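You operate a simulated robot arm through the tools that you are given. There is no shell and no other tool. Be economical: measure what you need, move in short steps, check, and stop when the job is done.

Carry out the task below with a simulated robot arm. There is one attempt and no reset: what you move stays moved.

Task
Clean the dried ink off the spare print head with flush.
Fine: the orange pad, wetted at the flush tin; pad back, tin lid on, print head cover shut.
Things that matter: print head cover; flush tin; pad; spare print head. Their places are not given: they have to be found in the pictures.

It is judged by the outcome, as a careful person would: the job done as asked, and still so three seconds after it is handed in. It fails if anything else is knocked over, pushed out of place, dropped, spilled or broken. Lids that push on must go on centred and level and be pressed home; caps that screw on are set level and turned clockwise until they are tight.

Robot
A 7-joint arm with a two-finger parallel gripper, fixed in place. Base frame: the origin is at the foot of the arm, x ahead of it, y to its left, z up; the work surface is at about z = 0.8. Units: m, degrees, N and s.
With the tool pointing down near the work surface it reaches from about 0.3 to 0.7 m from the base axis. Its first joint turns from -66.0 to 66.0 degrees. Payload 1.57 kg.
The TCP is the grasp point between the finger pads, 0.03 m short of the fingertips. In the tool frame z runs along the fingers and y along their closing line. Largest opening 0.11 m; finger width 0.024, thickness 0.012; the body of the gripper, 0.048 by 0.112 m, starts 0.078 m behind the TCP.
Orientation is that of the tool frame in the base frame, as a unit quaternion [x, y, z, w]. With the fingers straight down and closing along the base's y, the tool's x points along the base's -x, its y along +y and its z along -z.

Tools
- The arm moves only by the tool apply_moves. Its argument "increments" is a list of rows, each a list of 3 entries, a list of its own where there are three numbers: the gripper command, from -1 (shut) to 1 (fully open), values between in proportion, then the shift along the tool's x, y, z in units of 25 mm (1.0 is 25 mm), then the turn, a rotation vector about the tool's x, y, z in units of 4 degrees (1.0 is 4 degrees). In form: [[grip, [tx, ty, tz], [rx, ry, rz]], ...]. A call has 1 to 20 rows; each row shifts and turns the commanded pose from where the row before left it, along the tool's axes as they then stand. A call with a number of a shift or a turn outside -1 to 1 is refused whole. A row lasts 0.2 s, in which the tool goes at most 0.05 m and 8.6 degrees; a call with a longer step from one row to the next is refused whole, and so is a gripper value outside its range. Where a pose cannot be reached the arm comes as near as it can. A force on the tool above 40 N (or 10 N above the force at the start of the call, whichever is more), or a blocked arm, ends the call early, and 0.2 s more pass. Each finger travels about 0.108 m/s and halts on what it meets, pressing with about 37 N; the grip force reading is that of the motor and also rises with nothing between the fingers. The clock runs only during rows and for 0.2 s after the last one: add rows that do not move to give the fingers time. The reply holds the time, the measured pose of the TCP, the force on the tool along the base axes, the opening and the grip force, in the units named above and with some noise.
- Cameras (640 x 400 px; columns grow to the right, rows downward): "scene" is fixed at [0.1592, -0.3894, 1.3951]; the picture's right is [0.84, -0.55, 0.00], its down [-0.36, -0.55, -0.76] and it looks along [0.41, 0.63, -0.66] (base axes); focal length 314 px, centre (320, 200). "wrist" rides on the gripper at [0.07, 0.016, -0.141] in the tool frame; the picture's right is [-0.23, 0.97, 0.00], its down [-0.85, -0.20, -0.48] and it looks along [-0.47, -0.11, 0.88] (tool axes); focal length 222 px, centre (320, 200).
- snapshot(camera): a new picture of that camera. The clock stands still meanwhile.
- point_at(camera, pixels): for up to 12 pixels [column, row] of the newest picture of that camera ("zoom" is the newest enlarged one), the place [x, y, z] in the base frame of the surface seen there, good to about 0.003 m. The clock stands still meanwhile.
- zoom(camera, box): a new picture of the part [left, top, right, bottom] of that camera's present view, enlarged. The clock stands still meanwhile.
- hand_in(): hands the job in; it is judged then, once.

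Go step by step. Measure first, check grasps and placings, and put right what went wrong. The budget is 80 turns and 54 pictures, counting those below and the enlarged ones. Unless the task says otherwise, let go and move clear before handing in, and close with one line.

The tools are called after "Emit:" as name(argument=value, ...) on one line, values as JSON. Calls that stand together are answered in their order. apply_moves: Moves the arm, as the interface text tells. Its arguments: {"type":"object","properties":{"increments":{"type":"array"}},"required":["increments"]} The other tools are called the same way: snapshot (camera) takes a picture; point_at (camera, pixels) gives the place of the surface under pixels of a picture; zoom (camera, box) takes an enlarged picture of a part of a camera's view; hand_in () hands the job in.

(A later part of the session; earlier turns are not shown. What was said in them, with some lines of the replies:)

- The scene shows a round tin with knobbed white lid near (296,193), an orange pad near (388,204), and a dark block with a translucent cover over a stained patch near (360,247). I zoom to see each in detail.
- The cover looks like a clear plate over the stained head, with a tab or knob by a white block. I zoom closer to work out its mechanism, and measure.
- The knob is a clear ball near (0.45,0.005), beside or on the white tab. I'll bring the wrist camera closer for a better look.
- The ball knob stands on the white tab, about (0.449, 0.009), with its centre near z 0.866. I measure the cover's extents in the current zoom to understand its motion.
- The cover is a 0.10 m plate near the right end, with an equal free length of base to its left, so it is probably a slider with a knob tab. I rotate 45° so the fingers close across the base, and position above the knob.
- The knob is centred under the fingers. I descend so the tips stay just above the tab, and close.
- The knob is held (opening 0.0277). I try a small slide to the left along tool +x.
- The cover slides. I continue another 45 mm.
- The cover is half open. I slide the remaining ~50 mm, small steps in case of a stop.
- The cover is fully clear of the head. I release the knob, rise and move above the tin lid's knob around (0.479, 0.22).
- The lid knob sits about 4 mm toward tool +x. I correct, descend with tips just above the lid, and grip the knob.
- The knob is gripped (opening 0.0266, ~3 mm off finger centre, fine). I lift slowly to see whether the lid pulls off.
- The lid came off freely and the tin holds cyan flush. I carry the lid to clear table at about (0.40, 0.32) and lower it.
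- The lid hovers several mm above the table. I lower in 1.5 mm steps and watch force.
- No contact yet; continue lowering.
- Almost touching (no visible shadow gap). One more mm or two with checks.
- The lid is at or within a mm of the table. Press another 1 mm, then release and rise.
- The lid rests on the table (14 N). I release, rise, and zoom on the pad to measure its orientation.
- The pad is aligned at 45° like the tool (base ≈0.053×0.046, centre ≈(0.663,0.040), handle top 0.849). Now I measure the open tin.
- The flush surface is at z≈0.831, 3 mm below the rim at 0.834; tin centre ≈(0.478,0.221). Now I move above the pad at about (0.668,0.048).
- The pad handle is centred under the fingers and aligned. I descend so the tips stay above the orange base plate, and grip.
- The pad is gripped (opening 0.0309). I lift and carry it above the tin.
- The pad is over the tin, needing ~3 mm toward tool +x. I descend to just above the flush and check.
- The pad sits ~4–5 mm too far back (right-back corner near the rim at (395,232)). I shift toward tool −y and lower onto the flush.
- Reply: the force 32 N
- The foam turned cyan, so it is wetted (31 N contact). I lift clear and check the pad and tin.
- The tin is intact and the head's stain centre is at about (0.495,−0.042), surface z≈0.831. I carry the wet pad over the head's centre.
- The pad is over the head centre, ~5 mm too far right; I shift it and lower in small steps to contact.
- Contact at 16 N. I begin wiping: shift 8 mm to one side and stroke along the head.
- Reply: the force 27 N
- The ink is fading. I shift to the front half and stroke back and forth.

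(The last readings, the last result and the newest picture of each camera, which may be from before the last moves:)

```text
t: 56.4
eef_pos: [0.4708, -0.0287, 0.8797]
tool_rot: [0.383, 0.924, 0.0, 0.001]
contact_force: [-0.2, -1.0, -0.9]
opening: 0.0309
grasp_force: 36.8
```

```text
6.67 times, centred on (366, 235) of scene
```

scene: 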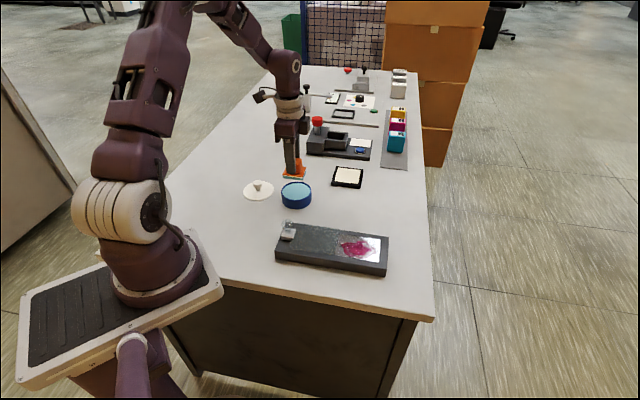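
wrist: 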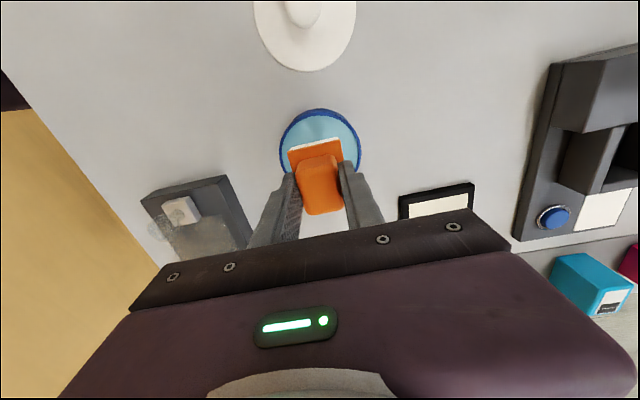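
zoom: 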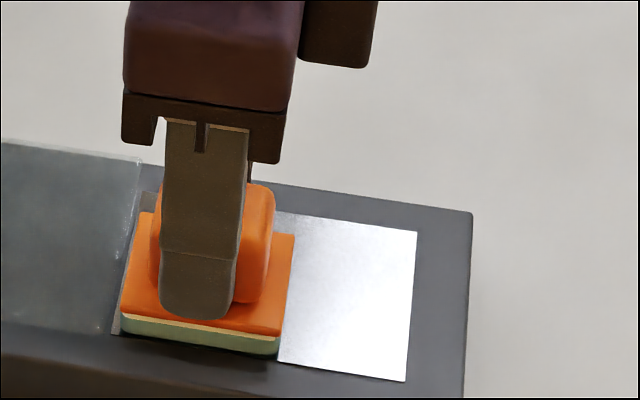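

The right half looks clean; contact force has dropped to ~0. I press lightly again and do another stroke round on the left part and middle.

Emit:
apply_moves(increments=[[-1, [0, 0, 0.04], [0, 0, 0]], [-1, [0, 0, 0.02], [0, 0, 0]], [-1, [-0.2, 0, 0], [0, 0, 0]], [-1, [-0.2, 0, 0], [0, 0, 0]], [-1, [-0.2, 0.1, 0], [0, 0, 0]], [-1, [-0.2, 0.1, 0], [0, 0, 0]], [-1, [0.2, 0.1, 0], [0, 0, 0]], [-1, [0.2, 0.05, 0], [0, 0, 0]], [-1, [0.2, 0, 0], [0, 0, 0]], [-1, [0.2, 0, 0], [0, 0, 0]], [-1, [-0.25, 0.1, 0], [0, 0, 0]], [-1, [-0.25, 0.1, 0], [0, 0, 0]], [-1, [-0.25, 0.05, 0], [0, 0, 0]], [-1, [0.25, 0, 0], [0, 0, 0]], [-1, [0.25, 0, 0], [0, 0, 0]], [-1, [0.25, 0, 0], [0, 0, 0]], [-1, [0, 0, 0], [0, 0, 0]]])

```text
t: 60.0
eef_pos: [0.4814, -0.018, 0.8789]
tool_rot: [0.383, 0.924, 0.001, 0.001]
contact_force: [4.3, -3.9, 15.8]
opening: 0.0309
grasp_force: 37.5
```

Contact held (16 N). I lift the pad straight up and inspect the head.

Emit:
apply_moves(increments=[[-1, [-0.1, 0, 0], [0, 0, 0]], [-1, [0, 0, -0.3], [0, 0, 0]], [-1, [0, 0, -0.8], [0, 0, 0]], [-1, [0, 0, -1], [0, 0, 0]], [-1, [0, 0, -0.6], [0, 0, 0]], [-1, [0, 1, 0], [0, 0, 0]], [-1, [0, 1, 0], [0, 0, 0]], [-1, [0, 1, 0], [0, 0, 0]], [-1, [0, 0, 0], [0, 0, 0]]])

Emit:
zoom(camera="scene", box=[326, 205, 406, 265])

```text
t: 62.0
eef_pos: [0.5354, 0.0345, 0.9472]
tool_rot: [0.383, 0.924, 0.0, 0.0]
contact_force: [-0.9, -0.5, -0.6]
opening: 0.0311
grasp_force: 37.3
```

```text
6.67 times, centred on (366, 235) of scene
```

zoom: 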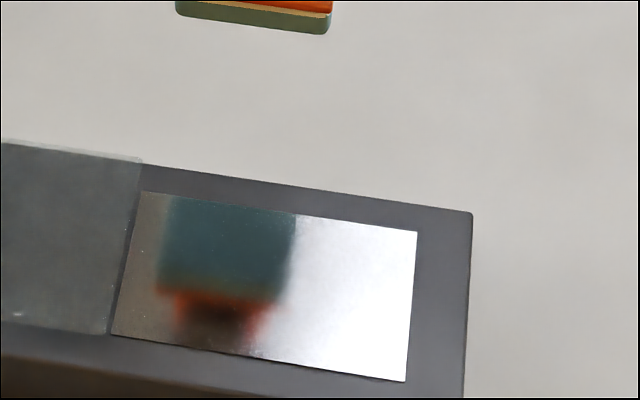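

The head now shows only reflections of the pad, no ink. I carry the pad back over its home at (0.668,0.0485) and lower it.

Emit:
apply_moves(increments=[[-1, [-0.7, 0.85, 0], [0, 0, 0]], [-1, [-0.7, 0.85, 0], [0, 0, 0]], [-1, [-0.7, 0.85, 0], [0, 0, 0]], [-1, [-0.7, 0.85, 0], [0, 0, 0]], [-1, [-0.56, 0.75, 0], [0, 0, 0]], [-1, [0, 0, 0.9], [0, 0, 0]], [-1, [0, 0, 0.9], [0, 0, 0]], [-1, [0, 0, 0.9], [0, 0, 0]], [-1, [0, 0, 0.6], [0, 0, 0]], [-1, [0, 0, 0.2], [0, 0, 0]], [-1, [0, 0, 0], [0, 0, 0]]])

Emit:
zoom(camera="scene", box=[354, 170, 420, 220])

```text
t: 64.4
eef_pos: [0.6693, 0.0462, 0.8598]
tool_rot: [0.383, 0.924, 0.0, 0.001]
contact_force: [0.5, 0.7, -1.8]
opening: 0.0309
grasp_force: 37.0
```

```text
8.00 times, centred on (387, 195) of scene
```

zoom: 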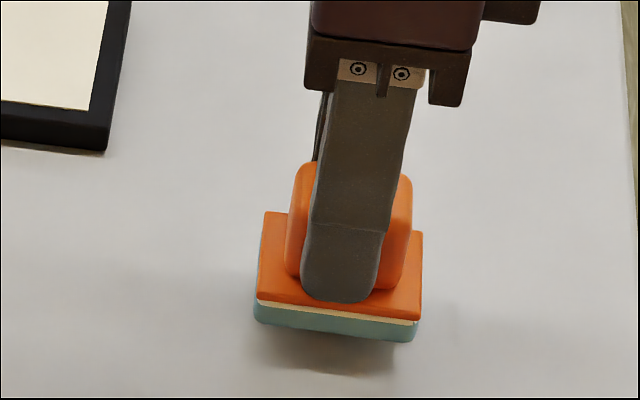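

Compared with the original picture the pad would land ~1.5 mm off; I correct and lower to contact in small steps.

Emit:
apply_moves(increments=[[-1, [0.06, 0.06, 0.1], [0, 0, 0]], [-1, [0, 0, 0.1], [0, 0, 0]], [-1, [0, 0, 0.06], [0, 0, 0]], [-1, [0, 0, 0.06], [0, 0, 0]], [-1, [0, 0, 0], [0, 0, 0]]])

```text
t: 65.6
eef_pos: [0.6687, 0.0497, 0.8505]
tool_rot: [0.382, 0.924, 0.0, 0.001]
contact_force: [-1.1, -0.4, -0.2]
opening: 0.0311
grasp_force: 36.0
```

Emit:
apply_moves(increments=[[-1, [0, 0, 0.04], [0, 0, 0]], [-1, [0, 0, 0.04], [0, 0, 0]], [-1, [0, 0, 0], [0, 0, 0]]])

```text
t: 66.4
eef_pos: [0.6691, 0.0492, 0.8492]
tool_rot: [0.382, 0.924, 0.0, 0.0]
contact_force: [-0.3, 1.2, 3.3]
opening: 0.0308
grasp_force: 36.9
```

Contact made (3 N). I release, rise and check.

Emit:
apply_moves(increments=[[-0.2, [0, 0, 0], [0, 0, 0]], [0, [0, 0, 0], [0, 0, 0]], [0, [0, 0, -0.4], [0, 0, 0]], [0, [0, 0, -1], [0, 0, 0]], [0, [0, 0, -1], [0, 0, 0]], [0, [0, 0, -1], [0, 0, 0]], [0, [0, 0, -1], [0, 0, 0]], [0, [1, 0, 0], [0, 0, 0]], [0, [1, 0, 0], [0, 0, 0]], [0, [1, 0, 0], [0, 0, 0]], [0, [1, 0, 0], [0, 0, 0]], [0, [0, 0, 0], [0, 0, 0]]])

Emit:
snapshot(camera="scene")

```text
t: 69.0
eef_pos: [0.5984, 0.1197, 0.9589]
tool_rot: [0.383, 0.924, 0.001, 0.0]
contact_force: [-0.4, -0.2, -0.7]
opening: 0.0548
grasp_force: 0.0
```

```text
14 pictures are left
```

scene: 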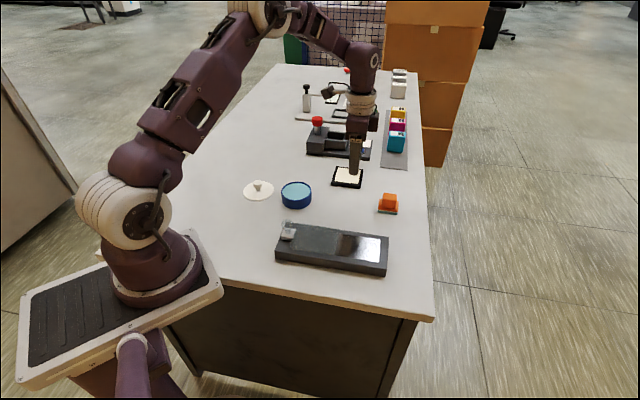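

The pad is home and the head clean. Now I return to the lid knob, centring the grip 3 mm better than before.

Emit:
apply_moves(increments=[[0, [1, 0.06, 0], [0, 0, 0]], [0, [1, 0, 0], [0, 0, 0]], [0, [1, 0, 0], [0, 0, 0]], [0, [1, 0, 0], [0, 0, 0]], [0, [1, 0, 0], [0, 0, 0]], [0, [1, 0, 0], [0, 0, 0]], [0, [1, 0, 0], [0, 0, 0]], [0, [1, 0, 0], [0, 0, 0]], [0, [1, 0, 0], [0, 0, 0]], [0, [1, 0, 0], [0, 0, 0]], [0, [1, 0, 0], [0, 0, 0]], [0, [0.18, 0, 0], [0, 0, 0]], [0, [0, 0, 0.8], [0, 0, 0]], [0, [0, 0, 0.8], [0, 0, 0]], [0, [0, 0, 0], [0, 0, 0]]])

Emit:
snapshot(camera="wrist")

```text
t: 72.2
eef_pos: [0.4025, 0.3191, 0.9174]
tool_rot: [0.383, 0.924, 0.001, 0.0]
contact_force: [0.4, 0.7, -0.6]
opening: 0.055
grasp_force: 0.0
```

```text
13 pictures are left
```

wrist: 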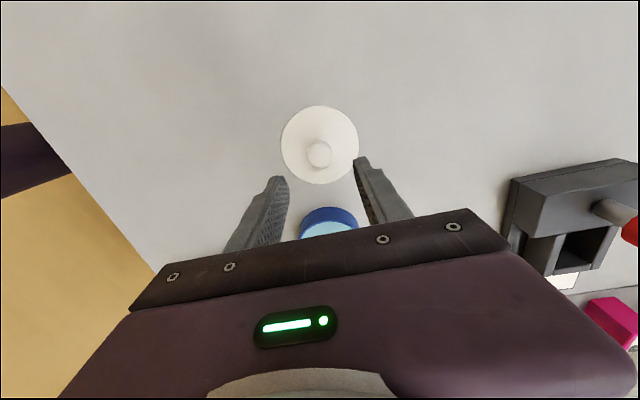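

The knob is centred. I descend and grip.

Emit:
apply_moves(increments=[[0, [0, 0, 0.8], [0, 0, 0]], [0, [0, 0, 0.8], [0, 0, 0]], [0, [0, 0, 0.8], [0, 0, 0]], [0, [0, 0, 0.55], [0, 0, 0]], [0, [0, 0, 0], [0, 0, 0]], [-0.5, [0, 0, 0], [0, 0, 0]], [-1, [0, 0, 0], [0, 0, 0]], [-1, [0, 0, 0], [0, 0, 0]], [-1, [0, 0, 0], [0, 0, 0]]])

```text
t: 74.2
eef_pos: [0.4023, 0.3188, 0.8438]
tool_rot: [0.382, 0.924, 0.0, 0.0]
contact_force: [0.5, 0.1, 0.7]
opening: 0.0265
grasp_force: 36.8
```

The lid is gripped. I lift and carry it above the tin at (0.4785,0.2216), derived from its original seated grip.

Emit:
apply_moves(increments=[[-1, [0, 0, -0.4], [0, 0, 0]], [-1, [0, 0, -0.9], [0, 0, 0]], [-1, [0, 0, -0.9], [0, 0, 0]], [-1, [0, 0, -0.9], [0, 0, 0]], [-1, [-0.8, -0.1, 0], [0, 0, 0]], [-1, [-0.8, -0.1, 0], [0, 0, 0]], [-1, [-0.8, -0.1, 0], [0, 0, 0]], [-1, [-0.8, -0.1, 0], [0, 0, 0]], [-1, [-0.8, -0.1, 0], [0, 0, 0]], [-1, [-0.91, -0.1, 0], [0, 0, 0]], [-1, [0, 0, 0], [0, 0, 0]], [-1, [0, 0, 0], [0, 0, 0]]])

Emit:
zoom(camera="scene", box=[256, 150, 336, 210])

```text
t: 76.8
eef_pos: [0.4789, 0.221, 0.9224]
tool_rot: [0.383, 0.924, -0.001, -0.001]
contact_force: [-0.2, 0.4, -0.6]
opening: 0.0266
grasp_force: 37.6
```

```text
6.67 times, centred on (296, 180) of scene
```

zoom: 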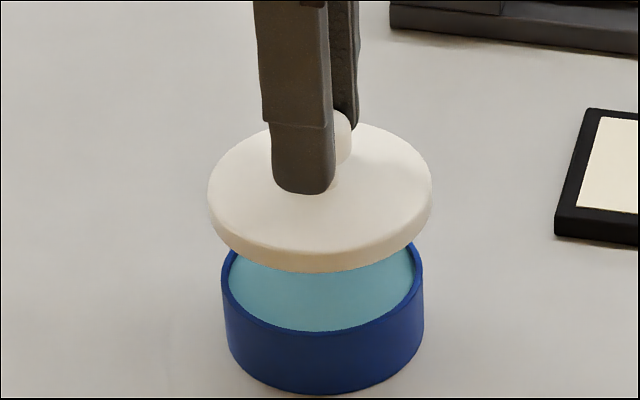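

The lid is aligned (centre col 320 vs tin 322) and level. I lower to just above seating.

Emit:
apply_moves(increments=[[-1, [0, 0, 0.6], [0, 0, 0]], [-1, [0, 0, 0.6], [0, 0, 0]], [-1, [0, 0, 0.3], [0, 0, 0]], [-1, [0, 0, 0.1], [0, 0, 0]], [-1, [0, 0, 0], [0, 0, 0]]])

Emit:
zoom(camera="scene", box=[256, 155, 336, 215])

```text
t: 78.0
eef_pos: [0.4777, 0.2217, 0.8822]
tool_rot: [0.383, 0.924, 0.0, 0.0]
contact_force: [-1.2, 0.0, -0.8]
opening: 0.0262
grasp_force: 36.8
```

```text
6.67 times, centred on (296, 185) of scene
```

zoom: 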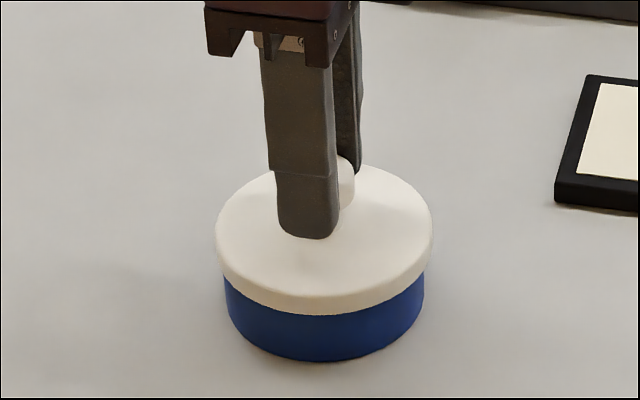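

Still ~4–5 mm above seated (lid front edge at row 315 vs 325 originally), well centred. I lower in small steps.

Emit:
apply_moves(increments=[[-1, [0, 0, 0.06], [0, 0, 0]], [-1, [0, 0, 0.06], [0, 0, 0]], [-1, [0, 0, 0.04], [0, 0, 0]], [-1, [0, 0, 0], [0, 0, 0]]])

```text
t: 79.0
eef_pos: [0.4778, 0.2219, 0.8783]
tool_rot: [0.383, 0.924, 0.0, 0.0]
contact_force: [0.6, -0.7, -0.6]
opening: 0.0264
grasp_force: 37.2
```

Emit:
apply_moves(increments=[[-1, [0, 0, 0.04], [0, 0, 0]], [-1, [0, 0, 0.04], [0, 0, 0]], [-1, [0, 0, 0], [0, 0, 0]]])

```text
t: 79.8
eef_pos: [0.476, 0.2227, 0.8775]
tool_rot: [0.384, 0.923, 0.001, 0.001]
contact_force: [-7.5, 5.6, 26.2]
opening: 0.0266
grasp_force: 36.8
```

Contact at 26 N with some sideways push. I look before pressing further.

Emit:
zoom(camera="scene", box=[256, 155, 336, 215])

```text
6.67 times, centred on (296, 185) of scene
```

zoom: 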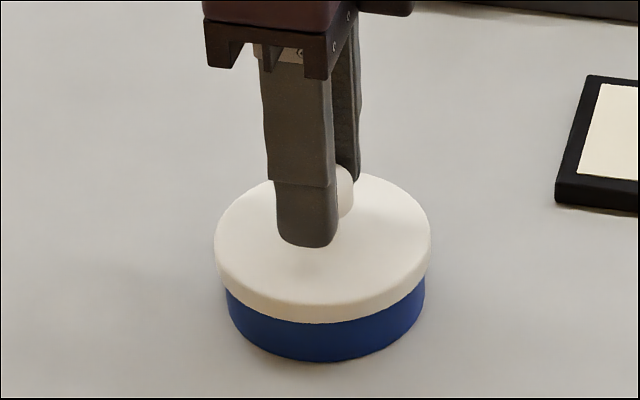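

The lid matches the original within ~1 mm (213–430, front edge 323 vs 325). I ease sideways in the direction of the push and press a bit further.

Emit:
apply_moves(increments=[[-1, [0.05, 0, 0], [0, 0, 0]], [-1, [0, 0, 0.02], [0, 0, 0]], [-1, [0, 0, 0.02], [0, 0, 0]], [-1, [0, 0, 0], [0, 0, 0]]])

```text
t: 80.5
eef_pos: [0.4783, 0.2231, 0.8769]
tool_rot: [0.383, 0.924, 0.001, 0.001]
contact_force: [-2.5, -1.3, 6.6]
opening: 0.0268
grasp_force: 36.9
stopped in row 3: the force on the tool passed its limit (the readings are from after the stop); the commanded pose is now the measured one
```

The press reached the 40 N limit, so the lid is being pressed firmly. I release, rise and inspect.

Emit:
apply_moves(increments=[[0, [0, 0, 0], [0, 0, 0]], [0, [0, 0, 0], [0, 0, 0]], [0, [0, 0, -0.5], [0, 0, 0]], [0, [0, 0, -0.9], [0, 0, 0]], [0, [0, 0, -0.9], [0, 0, 0]], [0, [0, 0, -0.9], [0, 0, 0]], [0, [0, 0, 0], [0, 0, 0]]])

Emit:
zoom(camera="scene", box=[256, 155, 336, 215])

Emit:
point_at(camera="zoom", pixels=[[240, 240], [400, 240], [320, 280], [320, 200], [325, 160], [225, 240], [420, 240]])

```text
t: 82.1
eef_pos: [0.4762, 0.2222, 0.9564]
tool_rot: [0.382, 0.924, 0.001, 0.001]
contact_force: [-0.2, -0.3, 0.0]
opening: 0.0549
grasp_force: 0.0
```

```text
6.67 times, centred on (296, 185) of scene
```

zoom: 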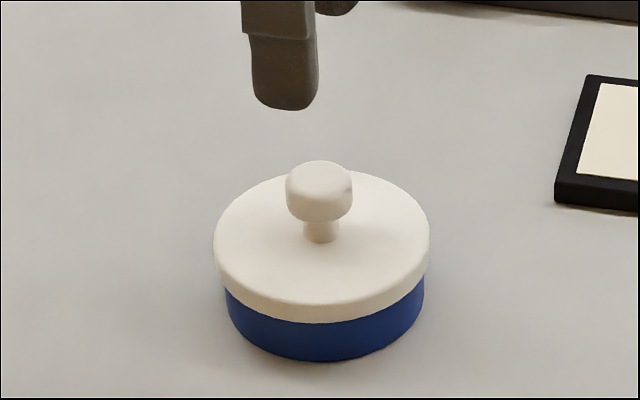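

```text
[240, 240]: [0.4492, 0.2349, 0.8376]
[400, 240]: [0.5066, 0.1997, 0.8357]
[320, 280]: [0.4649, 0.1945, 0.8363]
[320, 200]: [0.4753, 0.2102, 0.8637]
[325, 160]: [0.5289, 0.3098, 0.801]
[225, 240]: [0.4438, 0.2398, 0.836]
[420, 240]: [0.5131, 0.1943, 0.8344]
```

The lid matches its original position and is level. For certainty I press the knob top with closed fingers.

Emit:
apply_moves(increments=[[-1, [-0.07, 0, 0], [0, 0, 0]], [-1, [0, 0, 0], [0, 0, 0]], [-1, [0, 0, 0.7], [0, 0, 0]], [-1, [0, 0, 0.7], [0, 0, 0]], [-1, [0, 0, 0.7], [0, 0, 0]], [-1, [0, 0, 0.1], [0, 0, 0]], [-1, [0, 0, 0.06], [0, 0, 0]], [-1, [0, 0, 0.06], [0, 0, 0]], [-1, [0, 0, 0.06], [0, 0, 0]], [-1, [0, 0, 0.06], [0, 0, 0]], [-1, [0, 0, 0.06], [0, 0, 0]], [-1, [0, 0, 0.06], [0, 0, 0]], [-1, [0, 0, 0.06], [0, 0, 0]]])

```text
t: 84.7
eef_pos: [0.4808, 0.2215, 0.8962]
tool_rot: [0.383, 0.924, 0.001, 0.0]
contact_force: [-5.7, -2.0, 13.0]
opening: 0.0001
grasp_force: 21.4
stopped in row 12: the force on the tool passed its limit (the readings are from after the stop); the commanded pose is now the measured one
```

The lid was pressed past 40 N on the knob. I rise and move to the cover's knob at (0.375,0.0845).

Emit:
apply_moves(increments=[[-1, [0, 0, -0.4], [0, 0, 0]], [-1, [0, 0, -0.9], [0, 0, 0]], [-1, [0, 0, -0.9], [0, 0, 0]], [0, [0, -0.9, 0], [0, 0, 0]], [0, [-0.2, -0.9, 0], [0, 0, 0]], [0, [-0.2, -0.9, 0], [0, 0, 0]], [0, [-0.2, -0.9, 0], [0, 0, 0]], [0, [-0.28, -0.9, 0], [0, 0, 0]], [0, [0, -0.9, 0], [0, 0, 0]], [0, [0, -0.9, 0], [0, 0, 0]], [0, [0, -0.57, 0], [0, 0, 0]], [0, [0, 0, 0], [0, 0, 0]]])

Emit:
snapshot(camera="wrist")

Emit:
snapshot(camera="scene")

```text
t: 87.3
eef_pos: [0.3738, 0.085, 0.9488]
tool_rot: [0.383, 0.924, 0.002, 0.003]
contact_force: [0.3, -0.4, 0.3]
opening: 0.0549
grasp_force: 0.0
```

```text
8 pictures are left
```

wrist: 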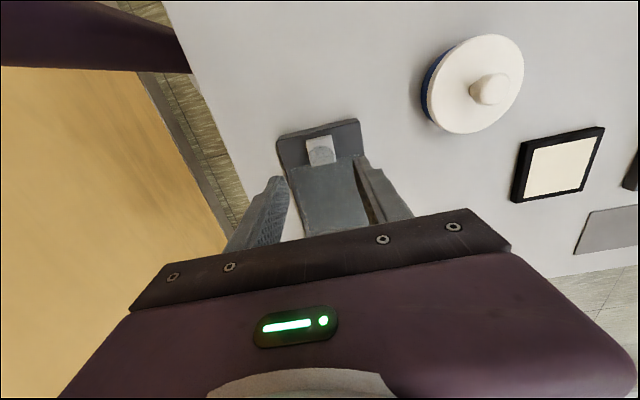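

```text
7 pictures are left
```

scene: 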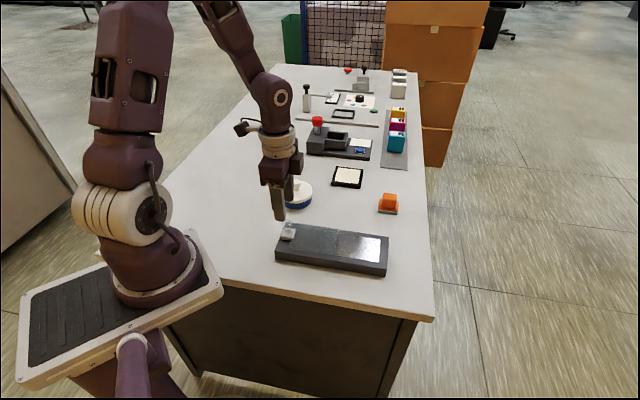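

All items in place and the head bright. The cover knob is centred; I descend and grip it.

Emit:
apply_moves(increments=[[0, [0, 0, 0.8], [0, 0, 0]], [0, [0, 0, 0.8], [0, 0, 0]], [0, [0, 0, 0.8], [0, 0, 0]], [0, [0, 0, 0.25], [0, 0, 0]], [0, [0, 0, 0], [0, 0, 0]], [-0.4, [0, 0, 0], [0, 0, 0]], [-1, [0, 0, 0], [0, 0, 0]], [-1, [0, 0, 0], [0, 0, 0]], [-1, [0, 0, 0], [0, 0, 0]], [-1, [-0.15, 0, 0], [0, 0, 0]], [-1, [-0.15, 0, 0], [0, 0, 0]], [-1, [-0.15, 0, 0], [0, 0, 0]], [-1, [-0.15, 0, 0], [0, 0, 0]], [-1, [0, 0, 0], [0, 0, 0]]])

Emit:
zoom(camera="scene", box=[270, 190, 390, 280])

```text
t: 90.3
eef_pos: [0.3834, 0.075, 0.8826]
tool_rot: [0.382, 0.924, 0.002, 0.003]
contact_force: [10.7, 13.1, -14.3]
opening: 0.0274
grasp_force: 37.9
```

```text
4.44 times, centred on (330, 235) of scene
```

zoom: 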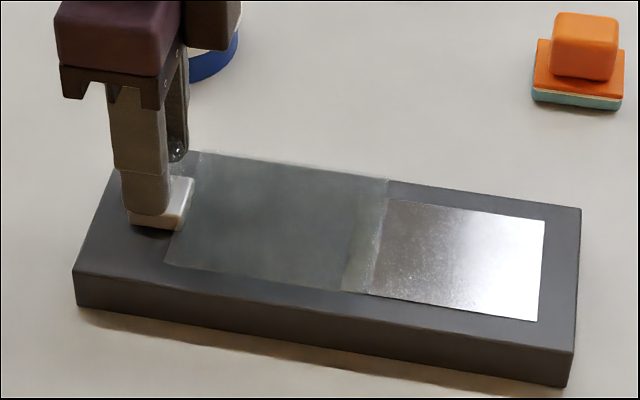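

The cover moves and the head is clean. I relieve the sideways load slightly and slide on toward closed.

Emit:
apply_moves(increments=[[-1, [-0.2, 0.06, 0], [0, 0, 0]], [-1, [-0.2, 0, 0], [0, 0, 0]], [-1, [-0.2, 0, 0], [0, 0, 0]], [-1, [-0.2, 0, 0], [0, 0, 0]], [-1, [-0.2, 0, 0], [0, 0, 0]], [-1, [-0.2, 0, 0], [0, 0, 0]], [-1, [-0.2, 0, 0], [0, 0, 0]], [-1, [-0.2, 0, 0], [0, 0, 0]], [-1, [-0.2, 0, 0], [0, 0, 0]], [-1, [-0.2, 0, 0], [0, 0, 0]], [-1, [-0.2, 0, 0], [0, 0, 0]], [-1, [-0.2, 0, 0], [0, 0, 0]], [-1, [-0.2, 0, 0], [0, 0, 0]], [-1, [-0.2, 0, 0], [0, 0, 0]], [-1, [-0.2, 0, 0], [0, 0, 0]], [-1, [-0.2, 0, 0], [0, 0, 0]], [-1, [-0.2, 0, 0], [0, 0, 0]], [-1, [0, 0, 0], [0, 0, 0]]])

```text
t: 94.1
eef_pos: [0.4436, 0.0141, 0.8828]
tool_rot: [0.383, 0.924, 0.002, 0.0]
contact_force: [-18.4, -18.0, 0.8]
opening: 0.0277
grasp_force: 37.8
```

About 7 mm remain; the sideways load reversed, so I relieve it and finish in small steps up to the stop.

Emit:
apply_moves(increments=[[-1, [0, -0.07, 0], [0, 0, 0]], [-1, [-0.1, 0, 0], [0, 0, 0]], [-1, [-0.1, 0, 0], [0, 0, 0]], [-1, [-0.06, 0, 0], [0, 0, 0]], [-1, [-0.04, 0, 0], [0, 0, 0]], [-1, [0, 0, 0], [0, 0, 0]]])

Emit:
zoom(camera="scene", box=[315, 220, 395, 280])

```text
t: 95.5
eef_pos: [0.4491, 0.0107, 0.8835]
tool_rot: [0.382, 0.924, 0.003, 0.0]
contact_force: [-11.4, 16.4, 9.9]
opening: 0.0275
grasp_force: 38.3
```

```text
6.67 times, centred on (355, 250) of scene
```

zoom: 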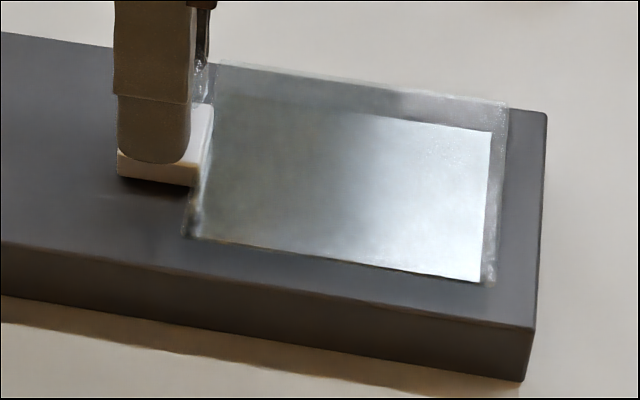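

The cover's corners (505,103) and (490,285) match the original closed picture and a stop is felt (~20 N). I release, rise clear and take a last look.

Emit:
apply_moves(increments=[[0, [0, 0, 0], [0, 0, 0]], [0, [0, 0, 0], [0, 0, 0]], [0, [0, 0, -0.4], [0, 0, 0]], [0, [0, 0, -0.9], [0, 0, 0]], [0, [0, 0, -1], [0, 0, 0]], [0, [0, 0, -1], [0, 0, 0]], [0, [0, 0, -1], [0, 0, 0]], [0, [0, 0, -1], [0, 0, 0]], [0, [0, 0, 0], [0, 0, 0]]])

Emit:
snapshot(camera="scene")

Emit:
zoom(camera="scene", box=[260, 160, 420, 280])

```text
t: 97.5
eef_pos: [0.4495, 0.0072, 1.0164]
tool_rot: [0.382, 0.924, 0.003, 0.001]
contact_force: [0.5, 0.1, 0.0]
opening: 0.055
grasp_force: 0.0
```

```text
4 pictures are left
```

scene: 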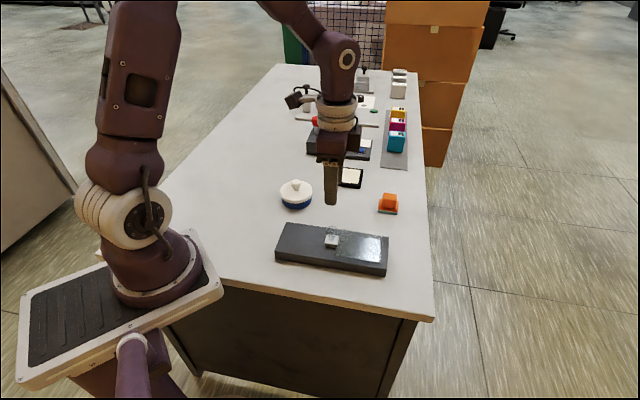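

```text
3.33 times, centred on (340, 220) of scene
```

zoom: 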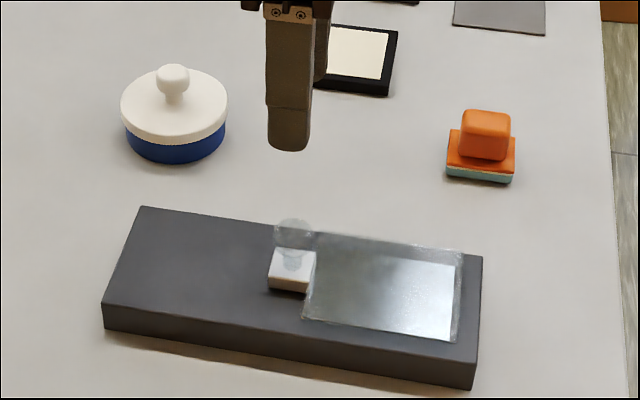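

The last pictures show everything matching the start: lid seated at (173,115), pad home at (480,150), cover shut over a clean head. The gripper is clear, so I hand in.

Emit:
hand_in()

```text
The job is handed in.
```

The ink is off the spare print head, wiped with the orange pad wetted at the flush tin. The pad is back in its place, the tin lid is pressed on, and the print head cover is shut.
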